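You operate a simulated robot arm through the tools that you are given. There is no shell and no other tool. Be economical: measure what you need, move in short steps, check, and stop when the job is done.

Carry out the task below with a simulated two-armed robot. There is one attempt and no reset: what you move stays moved.

## Task
Take the teal tin and put it on the polishing block. Fetch the green carton and set it on the top of the cleaning table. Fetch the black foot and set it on the bottom shelf of the parts bench. Put the pink spanner on the top of the strap table away on the top of the parts bench. Carry the teal tray with both arms and set it on the bottom shelf of the parts bench. Fetch the white foot and set it in the inside of the delivery crate. Switch the blue rollator right brake off. Any order will do. Set down upright: green carton.

Only the result counts: the job must be done as asked and must still hold three seconds after the hand-in. Knocking over, shifting, dropping, spilling or breaking anything else fails it.

## Robot
Two 7-joint arms with fingered hands on one trunk, on a base that drives. Base frame: it is fixed to the floor where the robot stands at the start and does not move with it; the origin is under the middle of the robot, x ahead of it, y to its left, z up; the surface under the hand at the start is at about z = 0.84. Units: m, rad, N and s.
The left shoulder is at the start at [0.07, 0.166, 1.168], the right one opposite. With the tool pointing down near the work surface each hand reaches from about 0.44 to 0.96 m from the robot's upright axis, wherever it stands, measured 20 degrees to its own side. Places, roughly: black foot (4x4x4 cm) [0.8, 0.2, 0.9]; blue rollator right brake [-9, -0.3, 0.7]; bottom shelf of the parts bench [0.7, -4.2, 0.2]; green carton [0.75, 0, 1]; inside of the delivery crate [-1.4, -0.6, 0.7]; pink spanner [0.75, -1, 0.75]; polishing block (7x7x2 cm) [0.5, -4.8, 0.9]; teal tin [0.5, 0, 0.75]; teal tray (40x21x4 cm) [0.6, -2.8, 0.8]; top of the cleaning table [0.7, 0.9, 0.8]; top of the parts bench [0.7, -4.2, 0.9]; white foot (4x4x4 cm) [0.7, -2.9, 0.8]. Payload 4.1 kg a hand.
The tool frame of a hand sits at the grasp point between the pads (the TCP): z along the fingers, y along the line on which they close. The tips reach 0.032 m beyond it. Largest opening 0.108 m; the body of the gripper starts 0.038 m behind the TCP. The gripper is a hand of 4 fingers: y runs from the thumb to the fingers, the wrist lies at [-0.016, -0.108, -0.186] in the tool frame, and closing takes about 1.5 s.
Orientation is told as [roll, pitch, yaw] about the base's x, y, z axes, in that order, counted from this pose: with the fingers straight down and the wrist toward the robot, the tool's x, y and z point along [0, 1, 0], [1, 0, 0] and [0, 0, -1] of the base frame.

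## Interface
- The arms move only by the tool move_arm. It takes "left_motion", "right_motion" or both (then of equal length, played together; a hand with none holds still); each is a list of rows, each a list of 6 numbers: the shift along the tool's x, y, z in mm, then the turn, a rotation vector about the tool's x, y, z in rad. In form: [[tx, ty, tz, wx, wy, wz], ...]. A call has 1 to 8 rows; each row shifts and turns the commanded pose from where the row before left it, along the tool's axes as they then stand. "left_hand" and "right_hand" are, for a hand that has rows, the finger opening in mm, from 0 to 108, set as the call begins (left out, the last holds). A row lasts 0.2 s, in which the tool goes at most 0.05 m and 0.15 rad; a call with a longer step from one row to the next is refused whole, and so is a gripper value outside its range. Where a pose cannot be reached the arm comes as near as it can. A force on the tool above 40 N (or 10 N above the force at the start of the call, whichever is more), or a blocked arm, ends the call early, and 0.2 s more pass. The fingers move at their own pace (about 0.045 m/s each) and stop on an object; they squeeze with about 34 N. The grip force told is the motor's: it shows also when the fingers shut on nothing. Time passes only in rows, and 0.2 s behind the last, so rows that do not move let the fingers close. The reply holds the time, the measured pose of the TCP, the force on the tool along the base axes, the opening and the grip force, in the units named above and with some noise, with the torque about the TCP (base axes, N m) and any sound that the robot's microphone picked up.
- Cameras (640 x 400 px; columns grow to the right, rows downward): "scene" is now at [0.133, 0.0085, 1.3824]; the picture's right is [0.12, -0.99, 0.00], its down [-0.68, -0.08, -0.73] and it looks along [0.72, 0.08, -0.68] (base axes); focal length 256 px, centre (320, 200). "left" rides on the left gripper at [-0.064, -0.093, -0.132] in its tool frame; the picture's right is [-0.80, -0.28, 0.53], its down [0.55, -0.71, 0.45] and it looks along [0.25, 0.65, 0.72] (tool axes); focal length 247 px, centre (320, 200). "right" rides on the right gripper at [0.064, -0.093, -0.132] in its tool frame; the picture's right is [-0.80, 0.28, -0.53], its down [-0.55, -0.71, 0.45] and it looks along [-0.25, 0.65, 0.72] (tool axes); focal length 247 px, centre (320, 200). There is no depth. A picture from a camera that has moved, and an enlarged one, comes with that camera's place and axes in the base frame and with its lens.
- capture(camera): a new picture of that camera. It takes no simulated time.
- lift_body(by): slides the trunk up (or, below 0, down) by that many m; the arms and the scene camera ride with it, the base frame stays. It gives what a move gives, with no picture.
- base_move(legs): drives the robot by 1 to 6 legs, each [ahead, left, turn to the left] in m, m and rad, along the robot's own axes; the way and the turn of a leg run together, so that a leg with both is an arc; at most 1.5 m and 3.142 rad a leg. The arms and the cameras ride along, it lands a little off, and it stops where it bumps. It gives what a move gives.
- preshape(shape, hand): the hand has 4 fingers and takes this shape, open, in about a second: jaw (thumb against the fingers, like two jaws); tri (thumb and two fingers); tip (a fingertip pinch); poke (one finger out to press); point (the index stretched); flat (the hand flat); cup (the hand cupped); fist (a fist). The gripper value then closes the fingers along that shape, each until it touches; the sizes above hold for jaw. It gives what a move gives, with no picture.
- turn_head(pan, tilt): turns the head with the scene camera to pan (to the left, within 1.501 rad either way) and tilt (down, from -0.506 to 1.204), counted from straight ahead of the robot. It gives what a move gives.
- enlarge(camera, box): a new picture of the part [left, top, right, bottom] of that camera's present view, enlarged. It takes no simulated time.
- finish_job(): hands the job in; it is judged then, once.

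Go step by step. Nothing tells you exact positions but the pictures and the camera data: compare them with the known pose of the tool, close in by small moves and look again before you grip or let go. The budget is 186 turns and 166 pictures, counting those below and the enlarged ones. Unless the task says otherwise, let go and move clear before handing in.

The tools are called after ">>>" as name(argument=value, ...) on one line, values as JSON. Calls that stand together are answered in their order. move_arm: Moves the arms, as the interface text tells. Its arguments: {"type":"object","properties":{"left_motion":{"type":"array","items":{"type":"array","items":{"type":"number"}}},"left_hand":{"type":"number"},"right_motion":{"type":"array","items":{"type":"array","items":{"type":"number"}}},"right_hand":{"type":"number"}},"required":[]} The other tools are called the same way: lift_body (by) slides the trunk up or down; preshape (shape, hand) gives the hand a shape; base_move (legs) drives the base; turn_head (pan, tilt) turns the head that bears the scene camera; capture (camera) takes a picture; enlarge (camera, box) takes an enlarged picture of a part of a camera's view; finish_job () hands the job in.

At the start:

```text
time_s: 0.0
left_position: [0.5697, 0.3627, 1.1094]
left_orientation: [0.001, 0.001, 0.002]
left_force: [-0.4, 0.3, -0.2]
left_moment: [-0.01, -0.03, 0.02]
left_gripper_width: 0.1078
left_grasp_force: 0.1
left_shape: jaw
right_position: [0.61, -0.2254, 1.1703]
right_orientation: [0.001, -0.001, 0.002]
right_force: [-0.2, 0.0, 0.7]
right_moment: [0.0, 0.01, -0.03]
right_gripper_width: 0.1075
right_grasp_force: 0.1
right_shape: jaw
trunk travel left (down, up): [-0.675, 0.265]
robot x, y, heading: [-0.0019, -0.0024, 0.003]
head pan, tilt: [0.117, 0.754]
```

scene: 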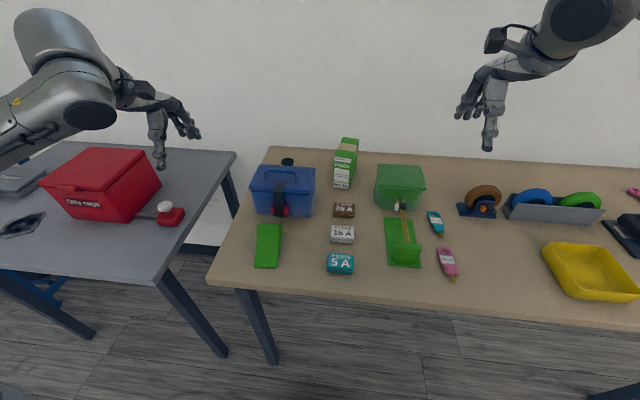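
right: 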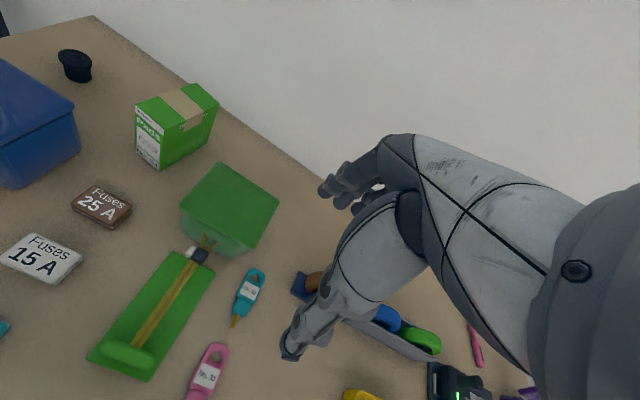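
left: 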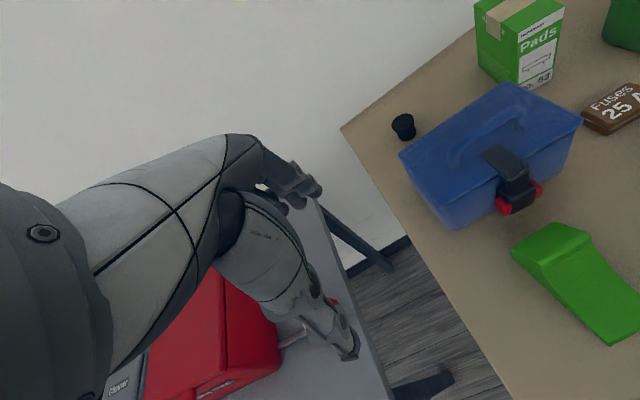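

I see the strap table ahead with the carton, the fuse tins and the toolbox, and the cleaning table to the left. I'll look closer before I start.

>>> enlarge(camera="scene", box=[240, 120, 440, 280])

>>> turn_head(pan=0.9, tilt=0.6)

>>> capture(camera="scene")

>>> turn_head(pan=-0.7, tilt=0.5)

>>> capture(camera="scene")

```text
2.50 times, centred on (340, 200) of scene
camera zoom: at [0.133, 0.0085, 1.3824], right [0.12, -0.99, 0.0], down [-0.68, -0.08, -0.73], along [0.72, 0.08, -0.68], focal length 640 px, centre (270, 200)
```

zoom: 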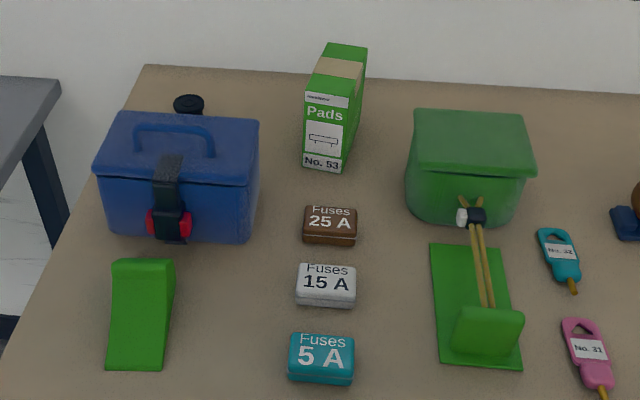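

```text
time_s: 1.1
left_position: [0.5683, 0.3616, 1.1093]
left_orientation: [0.001, 0.0, 0.0]
left_force: [-0.8, -0.9, 0.7]
left_moment: [-0.01, 0.01, 0.0]
left_gripper_width: 0.1075
left_grasp_force: 0.1
left_shape: jaw
right_position: [0.6095, -0.2251, 1.1705]
right_orientation: [0.0, 0.001, 0.0]
right_force: [-0.1, 0.0, -0.5]
right_moment: [0.02, -0.04, 0.01]
right_gripper_width: 0.1078
right_grasp_force: 0.1
right_shape: jaw
trunk travel left (down, up): [-0.675, 0.265]
robot x, y, heading: [-0.0018, 0.0009, -0.001]
head pan, tilt: [0.901, 0.6]
```

```text
161 pictures are left
camera scene: at [0.1058, 0.0681, 1.3955], right [0.78, -0.62, 0.0], down [-0.35, -0.44, -0.82], along [0.51, 0.65, -0.57], focal length 256 px, centre (320, 200)
```

scene: 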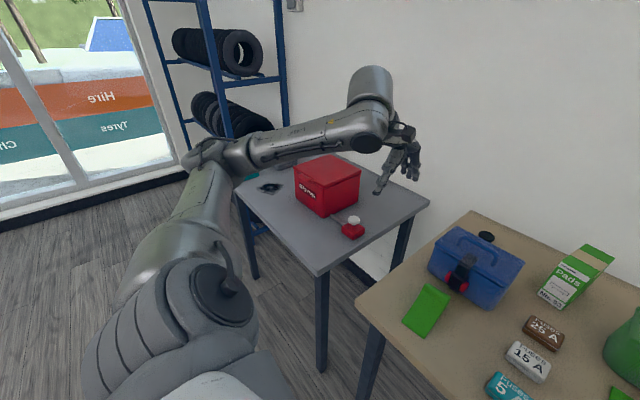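

```text
time_s: 2.8
left_position: [0.5685, 0.3611, 1.1103]
left_orientation: [0.001, 0.001, 0.0]
left_force: [0.4, -0.3, 1.3]
left_moment: [0.04, -0.01, -0.01]
left_gripper_width: 0.1078
left_grasp_force: 0.1
left_shape: jaw
right_position: [0.6097, -0.2244, 1.171]
right_orientation: [-0.002, 0.001, -0.001]
right_force: [1.3, -0.2, 0.0]
right_moment: [0.0, -0.03, -0.03]
right_gripper_width: 0.1079
right_grasp_force: 0.1
right_shape: jaw
trunk travel left (down, up): [-0.675, 0.265]
robot x, y, heading: [0.0006, -0.0017, 0.004]
head pan, tilt: [-0.7, 0.499]
```

```text
160 pictures are left
camera scene: at [0.1205, -0.0596, 1.4046], right [-0.64, -0.77, 0.0], down [-0.37, 0.31, -0.88], along [0.67, -0.57, -0.48], focal length 256 px, centre (320, 200)
```

scene: 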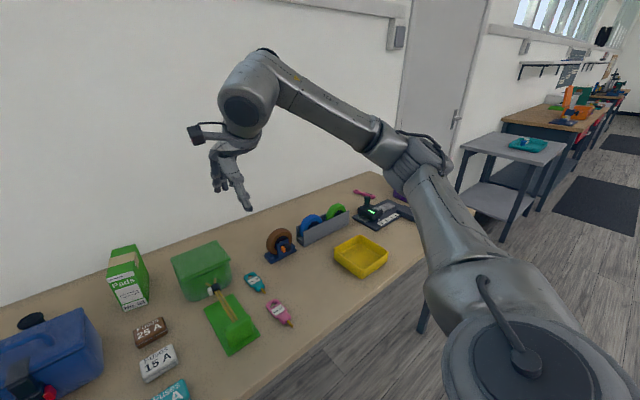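

Triangulating puts the carton at about (0.83, 0.01), 5 cm wide, 9 cm deep, 14 cm tall and yawed slightly. I'll turn the left hand to close across its narrow side.

>>> move_arm(left_motion=[[0, 0, -10, 0, 0, 0.147], [0, 0, -10, 0, 0, 0.147], [0, 0, -10, 0, 0, 0.147], [0, 0, 0, 0, 0, 0.147], [0, 0, 0, 0, 0, 0.147], [0, 0, 0, 0, 0, 0.147], [0, 0, 0, 0, 0, 0.147], [0, 0, 0, 0, 0, 0.147]])

>>> move_arm(left_motion=[[0, 0, 0, 0, 0, 0.147], [0, 0, 0, 0, 0, 0.147], [0, 0, 0, 0, 0, 0.147], [0, 0, 0, 0, 0, 0.1], [0, 45, 0, 0, 0, 0], [0, 45, 0, 0, 0, 0], [0, 45, 0, 0, 0, 0], [0, 45, 0, 0, 0, 0]])

>>> turn_head(pan=0.1, tilt=0.6)

>>> capture(camera="left")

>>> capture(camera="scene")

```text
time_s: 4.6
left_position: [0.5687, 0.3624, 1.1388]
left_orientation: [0.0, 0.0, -1.18]
left_force: [-0.2, -0.1, -0.9]
left_moment: [0.01, 0.01, 0.03]
left_gripper_width: 0.1077
left_grasp_force: 0.0
left_shape: jaw
right_position: [0.6105, -0.2261, 1.1705]
right_orientation: [0.001, 0.001, 0.0]
right_force: [0.1, 1.0, 0.9]
right_moment: [-0.03, -0.02, -0.01]
right_gripper_width: 0.1075
right_grasp_force: 0.0
right_shape: jaw
trunk travel left (down, up): [-0.675, 0.265]
robot x, y, heading: [0.0025, -0.0015, -0.002]
head pan, tilt: [-0.7, 0.499]
```

```text
time_s: 6.4
left_position: [0.5425, 0.1803, 1.139]
left_orientation: [-0.001, 0.002, -1.717]
left_force: [0.6, -0.2, -0.7]
left_moment: [0.02, 0.0, -0.01]
left_gripper_width: 0.1075
left_grasp_force: 0.1
left_shape: jaw
right_position: [0.6115, -0.2265, 1.1706]
right_orientation: [0.002, 0.001, 0.0]
right_force: [-0.1, -0.2, 0.6]
right_moment: [0.01, 0.0, -0.04]
right_gripper_width: 0.1074
right_grasp_force: 0.0
right_shape: jaw
trunk travel left (down, up): [-0.675, 0.265]
robot x, y, heading: [-0.0024, 0.0013, 0.0]
head pan, tilt: [-0.7, 0.499]
```

```text
time_s: 7.5
left_position: [0.5438, 0.1818, 1.1385]
left_orientation: [0.0, 0.001, -1.715]
left_force: [-1.1, 0.5, -0.2]
left_moment: [0.01, 0.0, 0.03]
left_gripper_width: 0.1077
left_grasp_force: 0.0
left_shape: jaw
right_position: [0.61, -0.2267, 1.1702]
right_orientation: [0.0, -0.001, -0.001]
right_force: [0.1, -0.3, -0.6]
right_moment: [-0.01, 0.02, -0.01]
right_gripper_width: 0.1074
right_grasp_force: 0.1
right_shape: jaw
trunk travel left (down, up): [-0.675, 0.265]
robot x, y, heading: [-0.0021, 0.0032, -0.005]
head pan, tilt: [0.099, 0.6]
```

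```text
159 pictures are left
camera left: at [0.4935, 0.283, 1.27], right [-0.75, 0.4, -0.53], down [0.65, 0.62, -0.45], along [0.15, -0.68, -0.72], focal length 247 px, centre (320, 200)
```

left: 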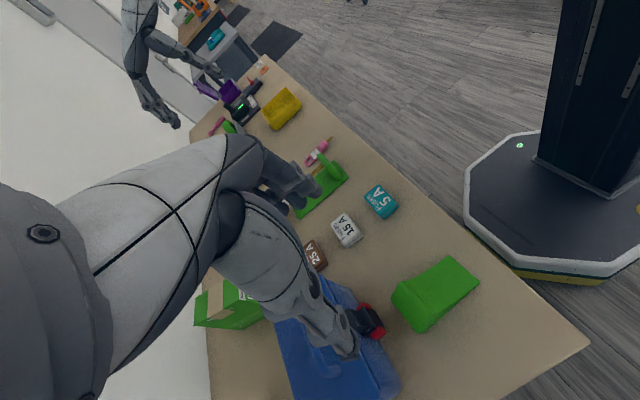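

```text
158 pictures are left
camera scene: at [0.1389, 0.0075, 1.3956], right [0.1, -1.0, 0.0], down [-0.56, -0.06, -0.82], along [0.82, 0.08, -0.57], focal length 256 px, centre (320, 200)
```

scene: 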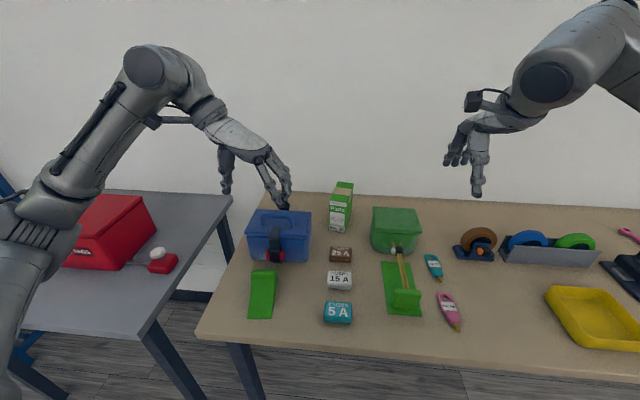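

The hand is turned. I'll measure the carton's corners more closely.

>>> enlarge(camera="scene", box=[300, 170, 380, 220])

>>> enlarge(camera="right", box=[40, 40, 280, 190])

```text
8.00 times, centred on (340, 195) of scene
camera zoom: at [0.1389, 0.0075, 1.3956], right [0.1, -1.0, 0.0], down [-0.56, -0.06, -0.82], along [0.82, 0.08, -0.57], focal length 2048 px, centre (160, 240)
```

zoom: 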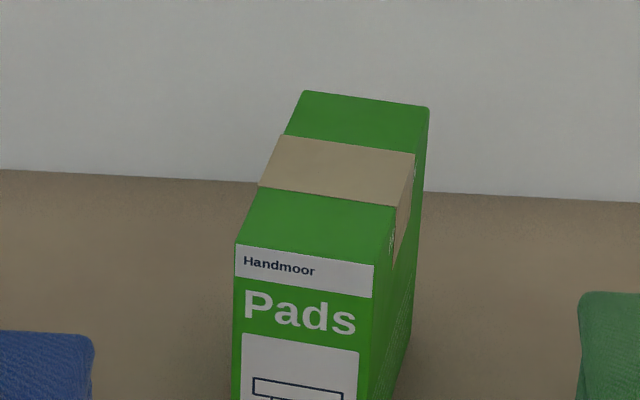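

```text
2.67 times, centred on (160, 115) of right
camera zoom: at [0.518, -0.1617, 1.3021], right [0.28, -0.8, 0.53], down [-0.71, -0.55, -0.45], along [0.65, -0.25, -0.72], focal length 659 px, centre (747, 427)
```

zoom: 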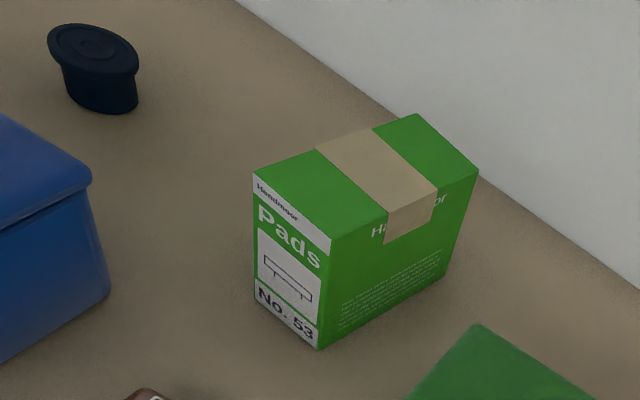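

Corners: the carton's centre is about (0.826, 0.004), its top at z = 0.957, yaw −0.18. Moving the left hand above it.

>>> move_arm(left_motion=[[0, 0, 0, 0, 0, 0.034], [44, 18, 0, 0, 0, 0], [44, 18, 0, 0, 0, 0], [44, 18, 0, 0, 0, 0], [44, 18, 0, 0, 0, 0], [44, 18, 0, 0, 0, 0], [44, 18, 0, 0, 0, 0], [44, 18, 0, 0, 0, 0]])

>>> capture(camera="scene")

>>> capture(camera="left")

```text
time_s: 9.3
left_position: [0.7669, 0.0389, 1.1352]
left_orientation: [-0.002, -0.002, -1.752]
left_force: [-0.1, 0.3, -0.2]
left_moment: [-0.05, 0.01, -0.01]
left_gripper_width: 0.1077
left_grasp_force: 0.0
left_shape: jaw
left hand out of reach, approached as far as the arm can: row 7, 8
right_position: [0.6127, -0.2229, 1.1698]
right_orientation: [-0.002, 0.002, 0.0]
right_force: [0.4, 0.7, -0.4]
right_moment: [-0.03, -0.03, -0.03]
right_gripper_width: 0.1076
right_grasp_force: 0.1
right_shape: jaw
trunk travel left (down, up): [-0.675, 0.265]
robot x, y, heading: [-0.0003, 0.0004, -0.0]
head pan, tilt: [0.099, 0.6]
```

```text
155 pictures are left
camera scene: at [0.14, 0.0113, 1.3954], right [0.1, -0.99, 0.0], down [-0.56, -0.06, -0.82], along [0.82, 0.08, -0.57], focal length 256 px, centre (320, 200)
```

scene: 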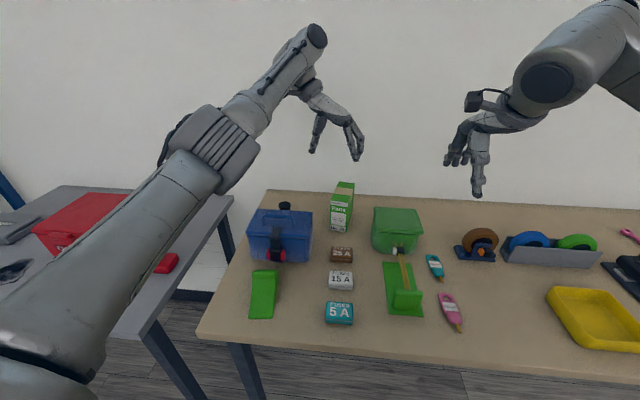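

```text
154 pictures are left
camera left: at [0.7203, 0.1417, 1.2658], right [-0.73, 0.42, -0.53], down [0.67, 0.6, -0.45], along [0.13, -0.69, -0.72], focal length 247 px, centre (320, 200)
```

left: 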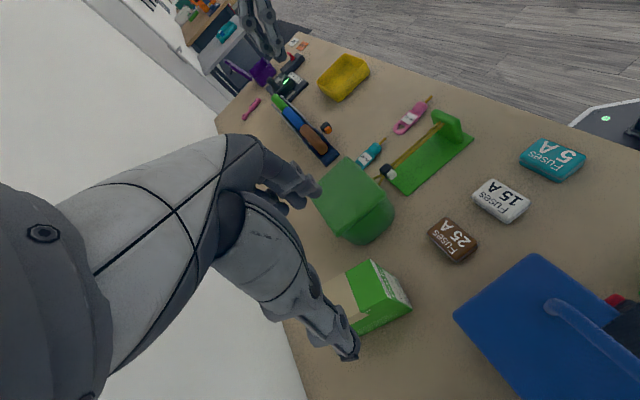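

The arm runs out of reach, so I'll drive ahead 0.12 m; the hand rides above everything on the table.

>>> base_move(legs=[[0.12, 0, 0]])

```text
time_s: 10.6
left_position: [0.8857, 0.0352, 1.1364]
left_orientation: [0.001, 0.0, -1.751]
left_force: [-0.4, -1.8, 0.2]
left_moment: [-0.02, 0.01, 0.0]
left_gripper_width: 0.108
left_grasp_force: 0.1
left_shape: jaw
right_position: [0.7302, -0.2241, 1.17]
right_orientation: [0.0, 0.0, -0.002]
right_force: [0.2, -0.2, -0.1]
right_moment: [-0.02, 0.01, 0.0]
right_gripper_width: 0.1075
right_grasp_force: 0.0
right_shape: jaw
trunk travel left (down, up): [-0.675, 0.265]
robot x, y, heading: [0.1183, -0.0004, 0.002]
head pan, tilt: [0.099, 0.6]
```

>>> move_arm(left_motion=[[-27, 20, 0, 0, 0, 0], [-27, 20, 0, 0, 0, 0], [0, 0, 45, 0, 0, 0], [0, 0, 45, 0, 0, 0], [0, 0, 0, 0, 0, 0]])

>>> capture(camera="scene")

>>> capture(camera="left")

>>> capture(camera="right")

```text
time_s: 11.8
left_position: [0.8241, 0.0072, 1.0444]
left_orientation: [0.002, 0.0, -1.75]
left_force: [0.6, -0.5, 0.8]
left_moment: [0.01, -0.02, 0.02]
left_gripper_width: 0.1076
left_grasp_force: 0.0
left_shape: jaw
right_position: [0.7303, -0.2254, 1.1704]
right_orientation: [-0.001, 0.001, -0.001]
right_force: [0.0, -0.4, 0.9]
right_moment: [-0.01, -0.02, 0.0]
right_gripper_width: 0.1079
right_grasp_force: 0.1
right_shape: jaw
trunk travel left (down, up): [-0.675, 0.265]
robot x, y, heading: [0.1206, 0.0032, -0.001]
head pan, tilt: [0.099, 0.6]
```

```text
153 pictures are left
camera scene: at [0.2586, 0.007, 1.3956], right [0.1, -0.99, 0.0], down [-0.56, -0.06, -0.83], along [0.82, 0.08, -0.56], focal length 256 px, centre (320, 200)
```

scene: 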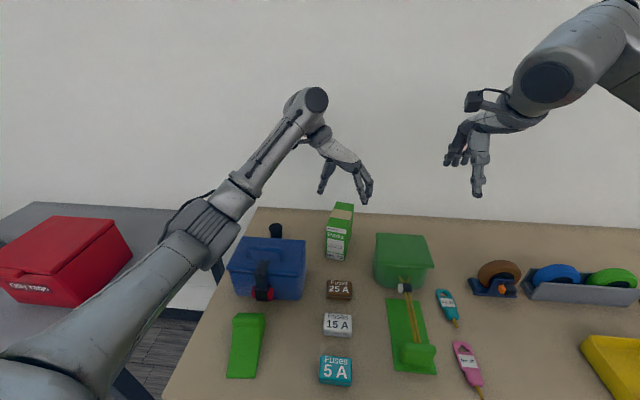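

```text
152 pictures are left
camera left: at [0.7773, 0.1091, 1.1766], right [-0.73, 0.42, -0.53], down [0.67, 0.6, -0.45], along [0.13, -0.68, -0.72], focal length 247 px, centre (320, 200)
```

left: 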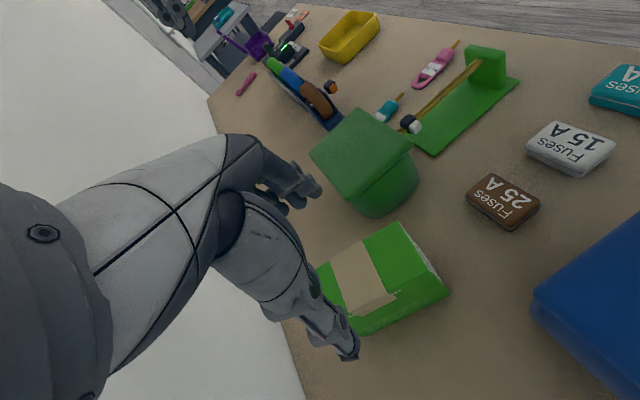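

```text
151 pictures are left
camera right: at [0.6377, -0.1622, 1.3024], right [0.28, -0.8, 0.53], down [-0.71, -0.55, -0.45], along [0.65, -0.25, -0.72], focal length 247 px, centre (320, 200)
```

right: 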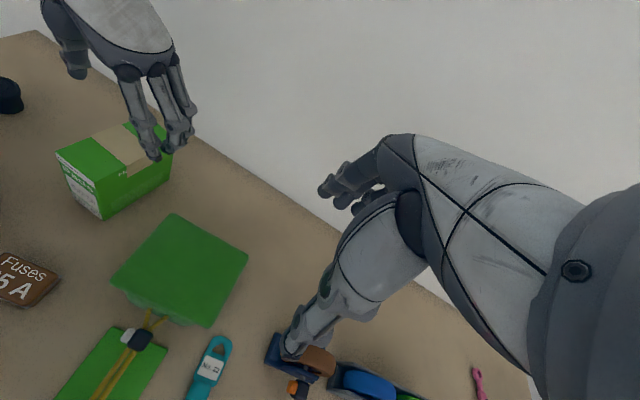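

The projection of the grip point falls on the middle of the carton's top. Descending, then closing.

>>> move_arm(left_motion=[[0, 0, 38, 0, 0, 0], [0, 0, 38, 0, 0, 0], [0, 0, 36, 0, 0, 0], [0, 0, 0, 0, 0, 0]])

>>> capture(camera="right")

```text
time_s: 12.8
left_position: [0.8255, 0.006, 0.9328]
left_orientation: [-0.001, 0.0, -1.751]
left_force: [-0.4, -0.2, 0.0]
left_moment: [0.01, 0.04, 0.0]
left_gripper_width: 0.1078
left_grasp_force: 0.1
left_shape: jaw
right_position: [0.7298, -0.2246, 1.1704]
right_orientation: [0.001, 0.0, -0.001]
right_force: [-0.1, -0.1, -0.3]
right_moment: [0.0, 0.01, 0.02]
right_gripper_width: 0.1078
right_grasp_force: 0.0
right_shape: jaw
trunk travel left (down, up): [-0.675, 0.265]
robot x, y, heading: [0.1184, 0.0011, 0.0]
head pan, tilt: [0.099, 0.6]
```

```text
150 pictures are left
camera right: at [0.6379, -0.1617, 1.3024], right [0.28, -0.8, 0.53], down [-0.71, -0.55, -0.45], along [0.65, -0.25, -0.72], focal length 247 px, centre (320, 200)
```

right: 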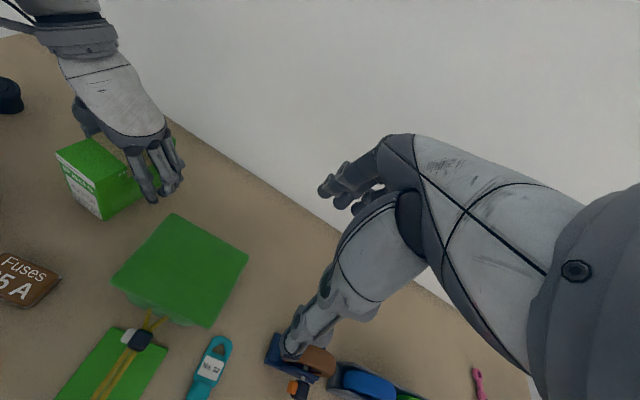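

>>> move_arm(left_motion=[[0, 0, 0, 0, 0, 0], [0, 0, 0, 0, 0, 0], [0, 0, 0, 0, 0, 0], [0, 0, 0, 0, 0, 0], [0, 0, 0, 0, 0, 0], [0, 0, 0, 0, 0, 0], [0, 0, 0, 0, 0, 0], [0, 0, 0, 0, 0, 0]], left_hand=0)

>>> move_arm(left_motion=[[0, 0, -20, 0, 0, 0], [0, 0, -40, 0, 0, 0], [0, 0, -40, 0, 0, 0], [0, 0, -40, 0, 0, 0], [0, 0, -40, 0, 0, 0]])

>>> capture(camera="scene")

```text
time_s: 14.6
left_position: [0.8275, 0.0051, 0.9327]
left_orientation: [0.001, 0.0, -1.751]
left_force: [0.2, 0.9, -0.5]
left_moment: [0.01, -0.01, 0.0]
left_gripper_width: 0.0495
left_grasp_force: 34.4
left_shape: jaw
right_position: [0.7287, -0.225, 1.1699]
right_orientation: [-0.001, 0.0, -0.001]
right_force: [0.3, 0.2, 0.0]
right_moment: [-0.02, 0.03, 0.0]
right_gripper_width: 0.1081
right_grasp_force: 0.2
right_shape: jaw
trunk travel left (down, up): [-0.675, 0.265]
robot x, y, heading: [0.1186, 0.0023, -0.004]
head pan, tilt: [0.099, 0.6]
```

```text
time_s: 15.8
left_position: [0.8243, 0.0081, 1.1162]
left_orientation: [0.001, 0.0, -1.752]
left_force: [0.3, 0.0, -1.4]
left_moment: [-0.01, -0.03, -0.02]
left_gripper_width: 0.0496
left_grasp_force: 34.5
left_shape: jaw
right_position: [0.7295, -0.2262, 1.1708]
right_orientation: [0.001, 0.001, 0.0]
right_force: [-0.4, -0.5, -0.5]
right_moment: [0.03, -0.03, 0.02]
right_gripper_width: 0.1077
right_grasp_force: 0.1
right_shape: jaw
trunk travel left (down, up): [-0.675, 0.265]
robot x, y, heading: [0.1224, -0.0029, -0.003]
head pan, tilt: [0.099, 0.6]
```

```text
149 pictures are left
camera scene: at [0.2584, 0.0072, 1.3956], right [0.1, -0.99, 0.0], down [-0.56, -0.06, -0.83], along [0.82, 0.08, -0.56], focal length 256 px, centre (320, 200)
```

scene: 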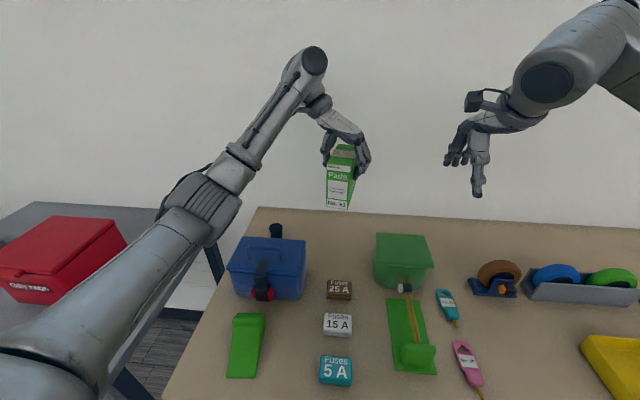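

The carton is held upright. I'll lift a bit more, back off, and go left toward the cleaning table.

>>> move_arm(left_motion=[[0, 0, -40, 0, 0, 0], [0, 0, 0, 0, 0, 0]])

>>> base_move(legs=[[-0.15, 0, 0], [0, 0.33, 0]])

>>> turn_head(pan=0.4, tilt=0.75)

>>> capture(camera="scene")

>>> capture(camera="left")

```text
time_s: 16.4
left_position: [0.8266, 0.0068, 1.1545]
left_orientation: [-0.001, 0.002, -1.752]
left_force: [0.1, -0.5, -1.1]
left_moment: [0.0, 0.01, 0.01]
left_gripper_width: 0.0494
left_grasp_force: 34.3
left_shape: jaw
right_position: [0.7319, -0.2242, 1.1698]
right_orientation: [0.0, 0.002, 0.0]
right_force: [0.6, 0.8, -0.5]
right_moment: [0.01, -0.03, -0.01]
right_gripper_width: 0.1076
right_grasp_force: 0.0
right_shape: jaw
trunk travel left (down, up): [-0.675, 0.265]
robot x, y, heading: [0.1223, 0.0037, 0.004]
head pan, tilt: [0.099, 0.6]
```

```text
time_s: 19.5
left_position: [0.6741, 0.3393, 1.1556]
left_orientation: [0.0, 0.0, -1.749]
left_force: [-0.5, 0.1, -1.8]
left_moment: [0.0, 0.02, 0.01]
left_gripper_width: 0.0492
left_grasp_force: 34.3
left_shape: jaw
right_position: [0.5804, 0.1089, 1.1707]
right_orientation: [0.0, 0.001, 0.0]
right_force: [-0.7, -0.2, -0.4]
right_moment: [-0.01, 0.01, -0.01]
right_gripper_width: 0.1075
right_grasp_force: 0.1
right_shape: jaw
trunk travel left (down, up): [-0.675, 0.265]
robot x, y, heading: [-0.0287, 0.3328, 0.002]
head pan, tilt: [0.099, 0.6]
```

```text
time_s: 20.3
left_position: [0.6734, 0.3391, 1.1559]
left_orientation: [0.0, 0.0, -1.75]
left_force: [0.5, -0.3, -2.1]
left_moment: [0.01, -0.01, -0.01]
left_gripper_width: 0.0496
left_grasp_force: 34.3
left_shape: jaw
right_position: [0.5806, 0.107, 1.1702]
right_orientation: [0.001, 0.0, 0.002]
right_force: [-0.1, -0.1, -0.9]
right_moment: [0.0, -0.02, 0.0]
right_gripper_width: 0.1076
right_grasp_force: 0.1
right_shape: jaw
trunk travel left (down, up): [-0.675, 0.265]
robot x, y, heading: [-0.0302, 0.3357, -0.001]
head pan, tilt: [0.4, 0.75]
```

```text
148 pictures are left
camera scene: at [0.0967, 0.3643, 1.3827], right [0.39, -0.92, 0.0], down [-0.63, -0.26, -0.73], along [0.67, 0.28, -0.68], focal length 256 px, centre (320, 200)
```

scene: 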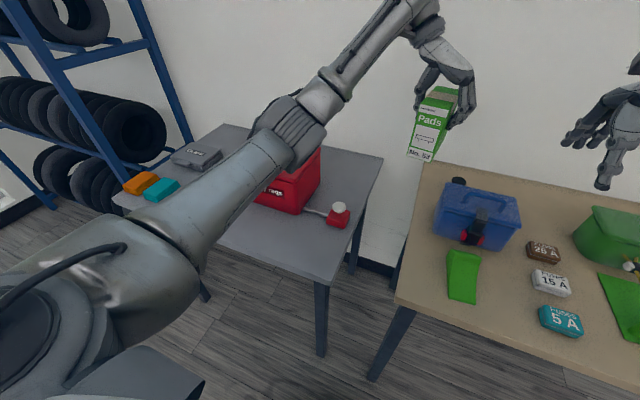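

```text
147 pictures are left
camera left: at [0.6278, 0.4416, 1.2866], right [-0.73, 0.42, -0.53], down [0.67, 0.6, -0.45], along [0.13, -0.68, -0.72], focal length 247 px, centre (320, 200)
```

left: 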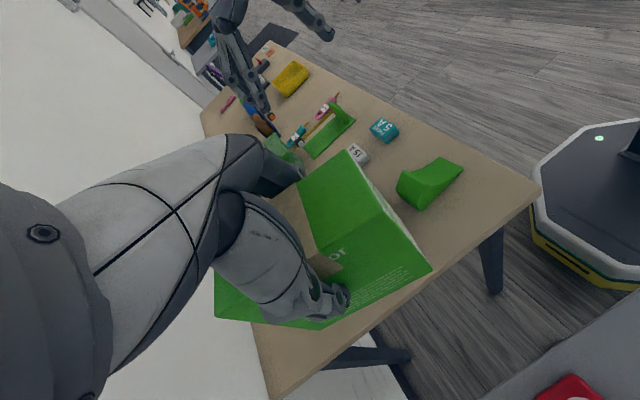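

The cleaning table's top comes out at z ≈ 0.78, with its near corner at (0.41, 0.46). I'll turn the hand back to yaw 0 and carry the carton over the free front spot at (0.49, 0.58).

>>> move_arm(left_motion=[[0, 0, 0, 0, 0, -0.146], [0, 0, 0, 0, 0, -0.146], [0, 0, 0, 0, 0, -0.146], [0, 0, 0, 0, 0, -0.146], [0, 0, 0, 0, 0, -0.146], [0, 0, 0, 0, 0, -0.146], [0, 0, 0, 0, 0, -0.146], [0, 0, 0, 0, 0, -0.146]])

>>> move_arm(left_motion=[[0, 0, 0, 0, 0, -0.146], [0, 0, 0, 0, 0, -0.146], [0, 0, 0, 0, 0, -0.146], [0, 0, 0, 0, 0, -0.146], [30, -26, 0, 0, 0, 0], [30, -26, 0, 0, 0, 0], [30, -26, 0, 0, 0, 0], [30, -26, 0, 0, 0, 0]])

>>> move_arm(left_motion=[[40, -26, 0, 0, 0, 0], [40, -26, 0, 0, 0, 0], [40, -26, 0, 0, 0, 0], [0, 0, 0, 0, 0, 0]])

>>> turn_head(pan=0.5, tilt=0.9)

>>> capture(camera="scene")

>>> capture(camera="left")

```text
time_s: 22.1
left_position: [0.6737, 0.3386, 1.156]
left_orientation: [0.001, -0.001, -0.58]
left_force: [0.6, 0.0, -2.3]
left_moment: [-0.02, 0.01, 0.0]
left_gripper_width: 0.0491
left_grasp_force: 34.1
left_shape: jaw
right_position: [0.5793, 0.1069, 1.172]
right_orientation: [0.0, 0.0, 0.001]
right_force: [0.3, -0.2, -0.1]
right_moment: [-0.04, 0.03, -0.01]
right_gripper_width: 0.1077
right_grasp_force: 0.1
right_shape: jaw
trunk travel left (down, up): [-0.675, 0.265]
robot x, y, heading: [-0.0284, 0.3318, 0.0]
head pan, tilt: [0.4, 0.75]
```

```text
time_s: 23.9
left_position: [0.5693, 0.4606, 1.1551]
left_orientation: [-0.002, 0.0, 0.003]
left_force: [-0.1, 0.4, -2.4]
left_moment: [-0.03, -0.05, -0.02]
left_gripper_width: 0.0494
left_grasp_force: 34.5
left_shape: jaw
right_position: [0.5778, 0.1106, 1.1722]
right_orientation: [-0.002, 0.001, 0.0]
right_force: [-0.3, 0.2, 0.6]
right_moment: [0.0, 0.02, -0.01]
right_gripper_width: 0.1077
right_grasp_force: 0.0
right_shape: jaw
trunk travel left (down, up): [-0.675, 0.265]
robot x, y, heading: [-0.0322, 0.3328, -0.001]
head pan, tilt: [0.4, 0.75]
```

```text
time_s: 24.9
left_position: [0.4912, 0.5768, 1.1544]
left_orientation: [0.0, -0.001, 0.001]
left_force: [0.8, -0.5, -2.1]
left_moment: [0.0, -0.01, -0.03]
left_gripper_width: 0.049
left_grasp_force: 33.3
left_shape: jaw
right_position: [0.5797, 0.1071, 1.1691]
right_orientation: [0.001, 0.002, -0.001]
right_force: [0.7, -1.2, -0.1]
right_moment: [0.05, 0.03, -0.03]
right_gripper_width: 0.1079
right_grasp_force: 0.0
right_shape: jaw
trunk travel left (down, up): [-0.675, 0.265]
robot x, y, heading: [-0.0309, 0.3331, 0.002]
head pan, tilt: [0.4, 0.75]
```

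```text
time_s: 25.6
left_position: [0.4924, 0.5779, 1.1543]
left_orientation: [0.0, 0.0, 0.004]
left_force: [0.5, 0.4, -2.1]
left_moment: [0.0, 0.02, 0.01]
left_gripper_width: 0.0493
left_grasp_force: 33.6
left_shape: jaw
right_position: [0.5802, 0.1081, 1.1696]
right_orientation: [0.0, 0.002, 0.002]
right_force: [0.3, -0.5, 0.3]
right_moment: [0.0, 0.03, 0.01]
right_gripper_width: 0.1079
right_grasp_force: 0.0
right_shape: jaw
trunk travel left (down, up): [-0.675, 0.265]
robot x, y, heading: [-0.0312, 0.3315, 0.003]
head pan, tilt: [0.499, 0.901]
```

```text
146 pictures are left
camera scene: at [0.0865, 0.3685, 1.3708], right [0.48, -0.88, 0.0], down [-0.69, -0.37, -0.62], along [0.55, 0.3, -0.78], focal length 256 px, centre (320, 200)
```

scene: 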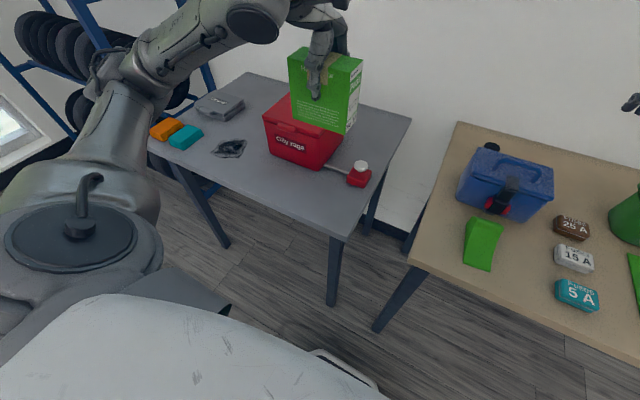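

```text
145 pictures are left
camera left: at [0.4002, 0.5127, 1.2854], right [-0.28, -0.8, -0.53], down [-0.71, 0.55, -0.45], along [0.65, 0.25, -0.72], focal length 247 px, centre (320, 200)
```

left: 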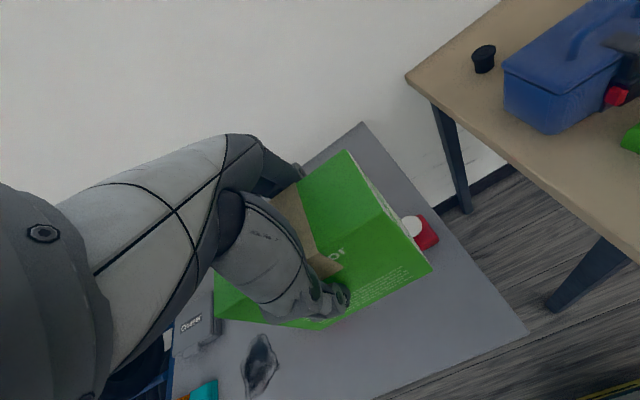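

The spot beneath is free: the stop button begins at x ≈ 0.60 and the red box at x ≈ 0.61. Lowering.

>>> move_arm(left_motion=[[0, -8, 42, 0, 0, 0], [0, 0, 42, 0, 0, 0], [0, 0, 42, 0, 0, 0], [0, 0, 42, 0, 0, 0], [0, 0, 42, 0, 0, 0], [0, 0, 42, 0, 0, 0], [0, 0, 0, 0, 0, 0]])

>>> capture(camera="scene")

```text
time_s: 27.2
left_position: [0.49, 0.5819, 0.9153]
left_orientation: [0.0, -0.003, 0.002]
left_force: [0.3, 0.6, -1.1]
left_moment: [-0.02, -0.04, -0.03]
left_gripper_width: 0.0487
left_grasp_force: 34.0
left_shape: jaw
left hand out of reach, approached as far as the arm can: row 2
right_position: [0.5788, 0.1068, 1.1695]
right_orientation: [-0.001, 0.001, -0.001]
right_force: [-0.2, 0.4, 0.8]
right_moment: [0.01, 0.02, 0.02]
right_gripper_width: 0.1078
right_grasp_force: 0.0
right_shape: jaw
trunk travel left (down, up): [-0.675, 0.265]
robot x, y, heading: [-0.0296, 0.3322, -0.001]
head pan, tilt: [0.499, 0.901]
```

```text
144 pictures are left
camera scene: at [0.0864, 0.3683, 1.3708], right [0.48, -0.88, 0.0], down [-0.69, -0.38, -0.62], along [0.55, 0.3, -0.78], focal length 256 px, centre (320, 200)
```

scene: 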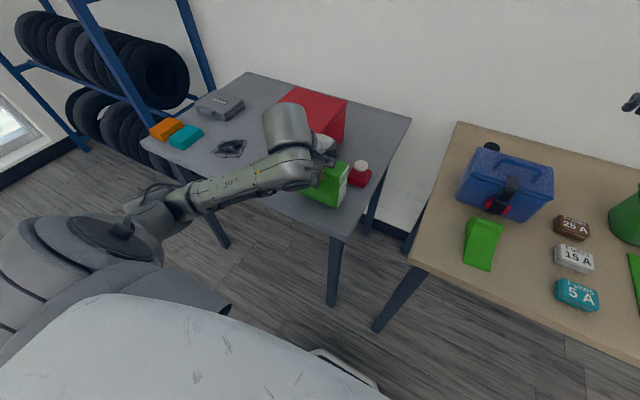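

>>> move_arm(left_motion=[[0, 0, 12, 0, 0, 0], [0, 0, 12, 0, 0, 0], [0, 0, 0, 0, 0, 0]])

>>> enlarge(camera="scene", box=[260, 120, 400, 220])

>>> capture(camera="left")

```text
time_s: 28.0
left_position: [0.4911, 0.5808, 0.8919]
left_orientation: [0.0, -0.002, 0.001]
left_force: [0.5, 0.5, 7.9]
left_moment: [0.02, 0.01, -0.02]
left_gripper_width: 0.0491
left_grasp_force: 33.6
left_shape: jaw
right_position: [0.579, 0.1076, 1.1698]
right_orientation: [-0.001, -0.001, -0.001]
right_force: [0.3, -0.7, 0.0]
right_moment: [0.03, 0.02, 0.02]
right_gripper_width: 0.1077
right_grasp_force: 0.1
right_shape: jaw
trunk travel left (down, up): [-0.675, 0.265]
robot x, y, heading: [-0.032, 0.3331, -0.002]
head pan, tilt: [0.499, 0.901]
```

```text
4.00 times, centred on (330, 170) of scene
camera zoom: at [0.0856, 0.3681, 1.371], right [0.48, -0.88, 0.0], down [-0.69, -0.38, -0.62], along [0.55, 0.3, -0.78], focal length 1024 px, centre (280, 320)
```

zoom: 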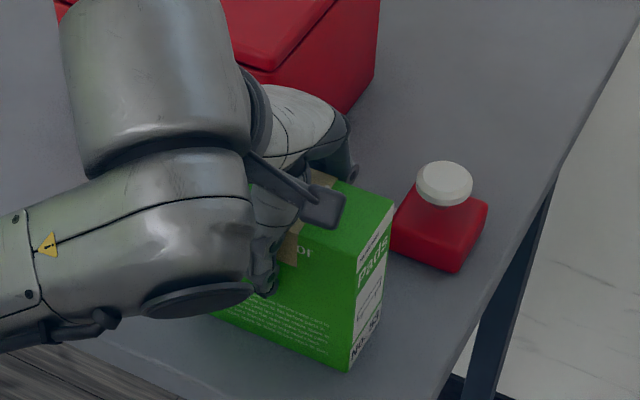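

```text
142 pictures are left
camera left: at [0.399, 0.5151, 1.0228], right [-0.28, -0.8, -0.53], down [-0.71, 0.55, -0.45], along [0.65, 0.25, -0.72], focal length 247 px, centre (320, 200)
```

left: 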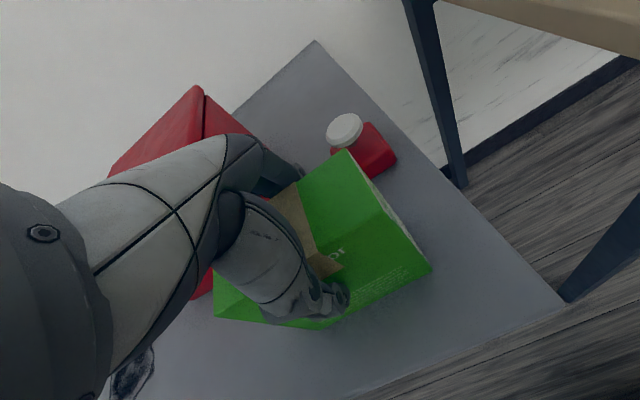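

The force shows the carton standing on the table. Opening the hand and lifting clear.

>>> move_arm(left_motion=[[0, 0, 0, 0, 0, 0], [0, 0, 0, 0, 0, 0], [0, 0, 0, 0, 0, 0], [0, 0, 0, 0, 0, 0], [0, 0, 0, 0, 0, 0], [0, 0, 0, 0, 0, 0]], left_hand=100)

>>> move_arm(left_motion=[[0, 0, -20, 0, 0, 0], [0, 0, -40, 0, 0, 0], [0, 0, -40, 0, 0, 0], [0, 0, -40, 0, 0, 0], [0, 0, -40, 0, 0, 0], [0, 0, -40, 0, 0, 0], [0, 0, 0, 0, 0, 0]])

>>> capture(camera="scene")

```text
time_s: 29.4
left_position: [0.4916, 0.5815, 0.89]
left_orientation: [0.0, 0.001, 0.001]
left_force: [-0.4, 0.0, 0.1]
left_moment: [-0.02, 0.03, -0.02]
left_gripper_width: 0.0999
left_grasp_force: 0.0
left_shape: jaw
right_position: [0.5792, 0.1081, 1.1707]
right_orientation: [0.0, -0.001, -0.001]
right_force: [-0.6, -0.2, -0.6]
right_moment: [0.01, 0.0, -0.01]
right_gripper_width: 0.1076
right_grasp_force: 0.0
right_shape: jaw
trunk travel left (down, up): [-0.675, 0.265]
robot x, y, heading: [-0.0284, 0.334, -0.003]
head pan, tilt: [0.499, 0.901]
```

```text
time_s: 31.0
left_position: [0.4903, 0.579, 1.1112]
left_orientation: [0.001, 0.001, 0.005]
left_force: [0.3, 0.2, -0.2]
left_moment: [-0.02, 0.0, -0.02]
left_gripper_width: 0.1001
left_grasp_force: 0.1
left_shape: jaw
right_position: [0.58, 0.1071, 1.1708]
right_orientation: [-0.001, 0.0, 0.0]
right_force: [0.1, 0.6, -0.6]
right_moment: [0.02, 0.02, 0.02]
right_gripper_width: 0.1079
right_grasp_force: 0.1
right_shape: jaw
trunk travel left (down, up): [-0.675, 0.265]
robot x, y, heading: [-0.03, 0.3334, 0.001]
head pan, tilt: [0.499, 0.901]
```

```text
141 pictures are left
camera scene: at [0.0865, 0.3689, 1.3707], right [0.48, -0.88, 0.0], down [-0.69, -0.38, -0.62], along [0.54, 0.3, -0.78], focal length 256 px, centre (320, 200)
```

scene: 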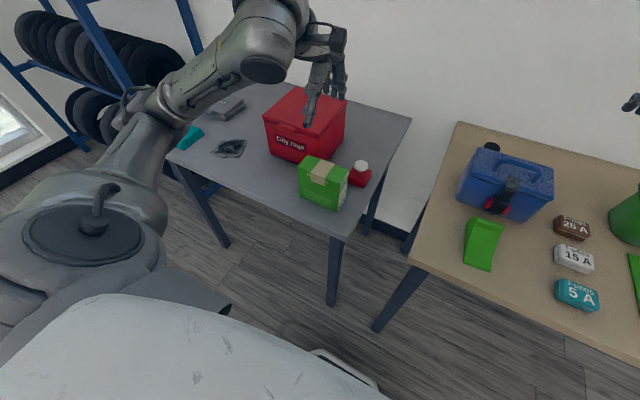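

The carton stands fine. Next is the black foot at about (0.856, 0.217), behind the toolbox; I'll drive closer and look.

>>> base_move(legs=[[0, -0.255, 0], [0.11, 0, 0]])

>>> turn_head(pan=0.1, tilt=0.75)

>>> capture(camera="scene")

>>> capture(camera="left")

>>> capture(camera="right")

```text
time_s: 33.6
left_position: [0.5994, 0.3293, 1.1108]
left_orientation: [-0.001, 0.0, -0.001]
left_force: [0.8, -0.5, -0.6]
left_moment: [0.0, 0.01, -0.05]
left_gripper_width: 0.1
left_grasp_force: 0.0
left_shape: jaw
right_position: [0.6882, -0.1425, 1.1707]
right_orientation: [-0.001, -0.002, -0.003]
right_force: [0.0, 0.3, 0.1]
right_moment: [-0.01, 0.04, 0.01]
right_gripper_width: 0.1078
right_grasp_force: 0.0
right_shape: jaw
trunk travel left (down, up): [-0.675, 0.265]
robot x, y, heading: [0.0818, 0.086, -0.005]
head pan, tilt: [0.499, 0.901]
```

```text
time_s: 34.5
left_position: [0.6007, 0.3282, 1.1114]
left_orientation: [0.0, -0.002, -0.003]
left_force: [-0.3, 0.4, 0.5]
left_moment: [-0.01, -0.01, -0.01]
left_gripper_width: 0.0998
left_grasp_force: 0.0
left_shape: jaw
right_position: [0.6875, -0.1423, 1.1706]
right_orientation: [0.0, 0.001, -0.003]
right_force: [-0.1, -0.5, 0.9]
right_moment: [-0.01, -0.01, -0.01]
right_gripper_width: 0.1076
right_grasp_force: 0.0
right_shape: jaw
trunk travel left (down, up): [-0.675, 0.265]
robot x, y, heading: [0.0778, 0.0841, -0.001]
head pan, tilt: [0.099, 0.75]
```

```text
140 pictures are left
camera scene: at [0.2117, 0.0922, 1.3827], right [0.1, -1.0, 0.0], down [-0.68, -0.07, -0.73], along [0.73, 0.07, -0.68], focal length 256 px, centre (320, 200)
```

scene: 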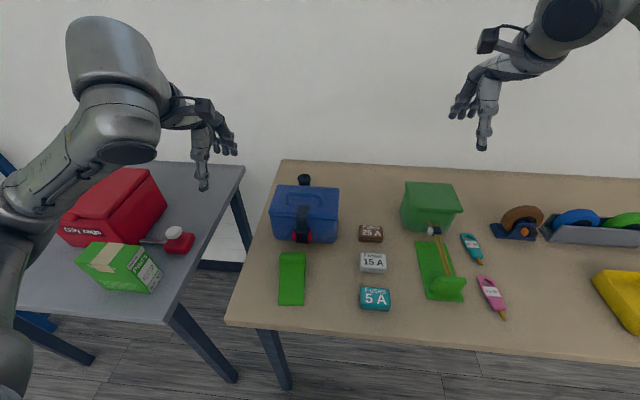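

```text
139 pictures are left
camera left: at [0.5075, 0.2636, 1.2423], right [-0.28, -0.8, -0.53], down [-0.7, 0.55, -0.45], along [0.65, 0.25, -0.72], focal length 247 px, centre (320, 200)
```

left: 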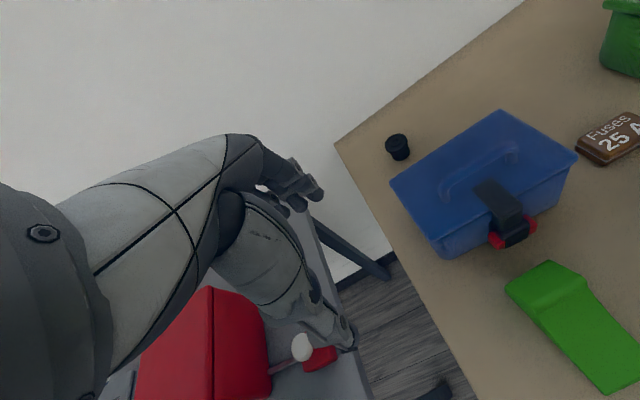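

```text
138 pictures are left
camera right: at [0.5958, -0.0781, 1.3025], right [0.28, -0.8, 0.53], down [-0.71, -0.55, -0.45], along [0.65, -0.25, -0.72], focal length 247 px, centre (320, 200)
```

right: 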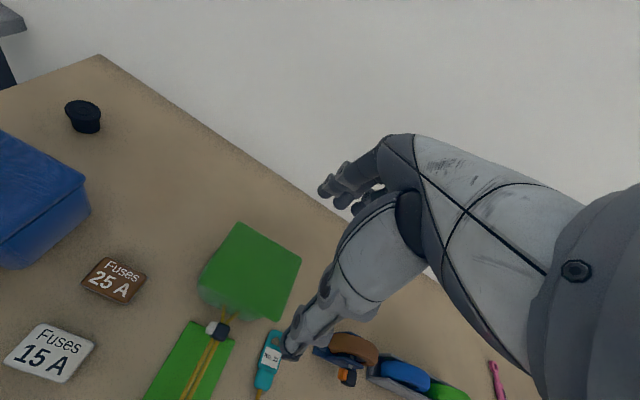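

The foot comes out at (0.852, 0.208) with its top at z ≈ 0.875. I'll move the left hand above it.

>>> move_arm(left_motion=[[-20, 42, 0, 0, 0, 0], [-20, 42, 0, 0, 0, 0], [-20, 42, 0, 0, 0, 0], [-20, 42, 0, 0, 0, 0], [-20, 42, 0, 0, 0, 0], [-20, 42, 0, 0, 0, 0], [0, 0, 45, 0, 0, 0], [0, 0, 45, 0, 0, 0]], left_hand=90)

>>> capture(camera="left")

>>> capture(camera="right")

```text
time_s: 36.3
left_position: [0.8498, 0.2051, 1.0208]
left_orientation: [0.0, 0.001, -0.002]
left_force: [0.1, 0.0, 0.4]
left_moment: [-0.01, 0.0, 0.0]
left_gripper_width: 0.0901
left_grasp_force: 0.1
left_shape: jaw
right_position: [0.6896, -0.1423, 1.1705]
right_orientation: [0.0, 0.0, -0.004]
right_force: [-0.9, -0.2, -0.2]
right_moment: [0.03, 0.0, 0.01]
right_gripper_width: 0.1076
right_grasp_force: 0.1
right_shape: jaw
trunk travel left (down, up): [-0.675, 0.265]
robot x, y, heading: [0.0786, 0.0843, -0.009]
head pan, tilt: [0.099, 0.75]
```

```text
137 pictures are left
camera left: at [0.7587, 0.1406, 1.1527], right [-0.28, -0.8, -0.53], down [-0.7, 0.55, -0.45], along [0.65, 0.25, -0.72], focal length 247 px, centre (320, 200)
```

left: 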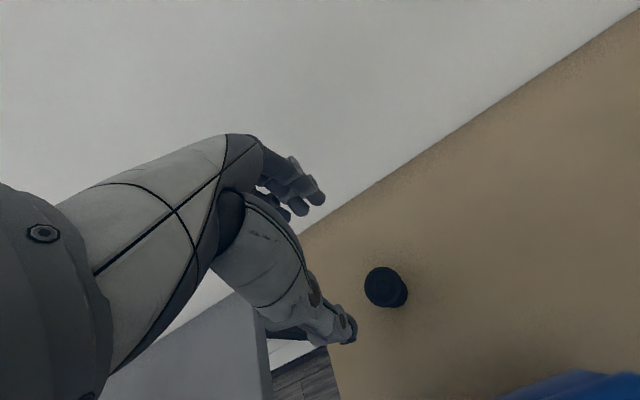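

```text
136 pictures are left
camera right: at [0.597, -0.0782, 1.302], right [0.28, -0.8, 0.53], down [-0.71, -0.55, -0.45], along [0.65, -0.25, -0.72], focal length 247 px, centre (320, 200)
```

right: 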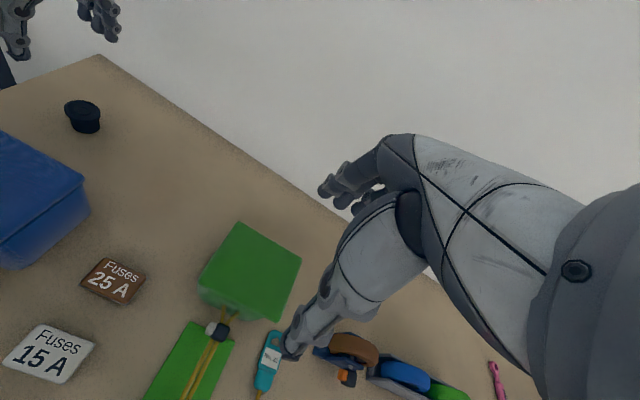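

Good alignment. Descending to z = 0.865 and gripping.

>>> move_arm(left_motion=[[3, 2, 39, 0, 0, 0], [0, 0, 39, 0, 0, 0], [0, 0, 39, 0, 0, 0], [0, 0, 38, 0, 0, 0], [0, 0, 0, 0, 0, 0]])

>>> capture(camera="left")

>>> enlarge(camera="right", box=[0, 40, 200, 165])

```text
time_s: 37.5
left_position: [0.8577, 0.2148, 0.8903]
left_orientation: [-0.006, -0.03, 0.001]
left_force: [1.1, -0.2, 0.7]
left_moment: [0.0, 0.02, -0.03]
left_gripper_width: 0.0902
left_grasp_force: 0.0
left_shape: jaw
right_position: [0.6828, -0.1406, 1.1783]
right_orientation: [0.0, -0.005, -0.002]
right_force: [-0.6, 0.2, -0.4]
right_moment: [0.0, -0.01, -0.03]
right_gripper_width: 0.1078
right_grasp_force: 0.1
right_shape: jaw
trunk travel left (down, up): [-0.675, 0.265]
robot x, y, heading: [0.0797, 0.0834, -0.001]
head pan, tilt: [0.099, 0.75]
```

```text
135 pictures are left
camera left: at [0.7606, 0.1497, 1.0186], right [-0.27, -0.8, -0.53], down [-0.69, 0.54, -0.47], along [0.67, 0.24, -0.7], focal length 247 px, centre (320, 200)
```

left: 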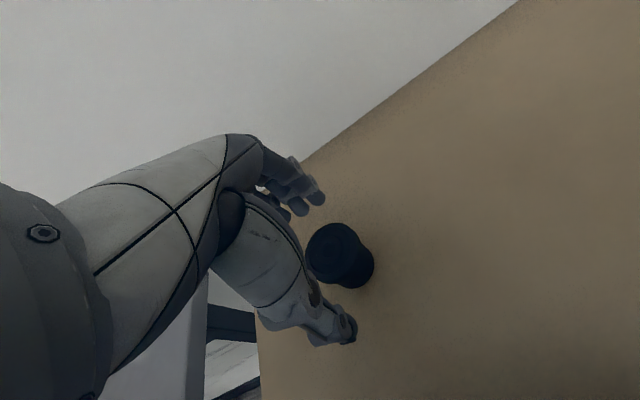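

```text
3.20 times, centred on (100, 102) of right
camera zoom: at [0.5902, -0.0759, 1.3079], right [0.28, -0.8, 0.53], down [-0.7, -0.55, -0.45], along [0.65, -0.25, -0.71], focal length 790 px, centre (1024, 512)
```

zoom: 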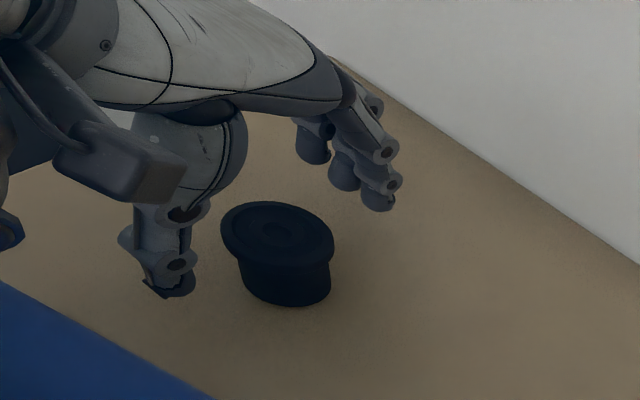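

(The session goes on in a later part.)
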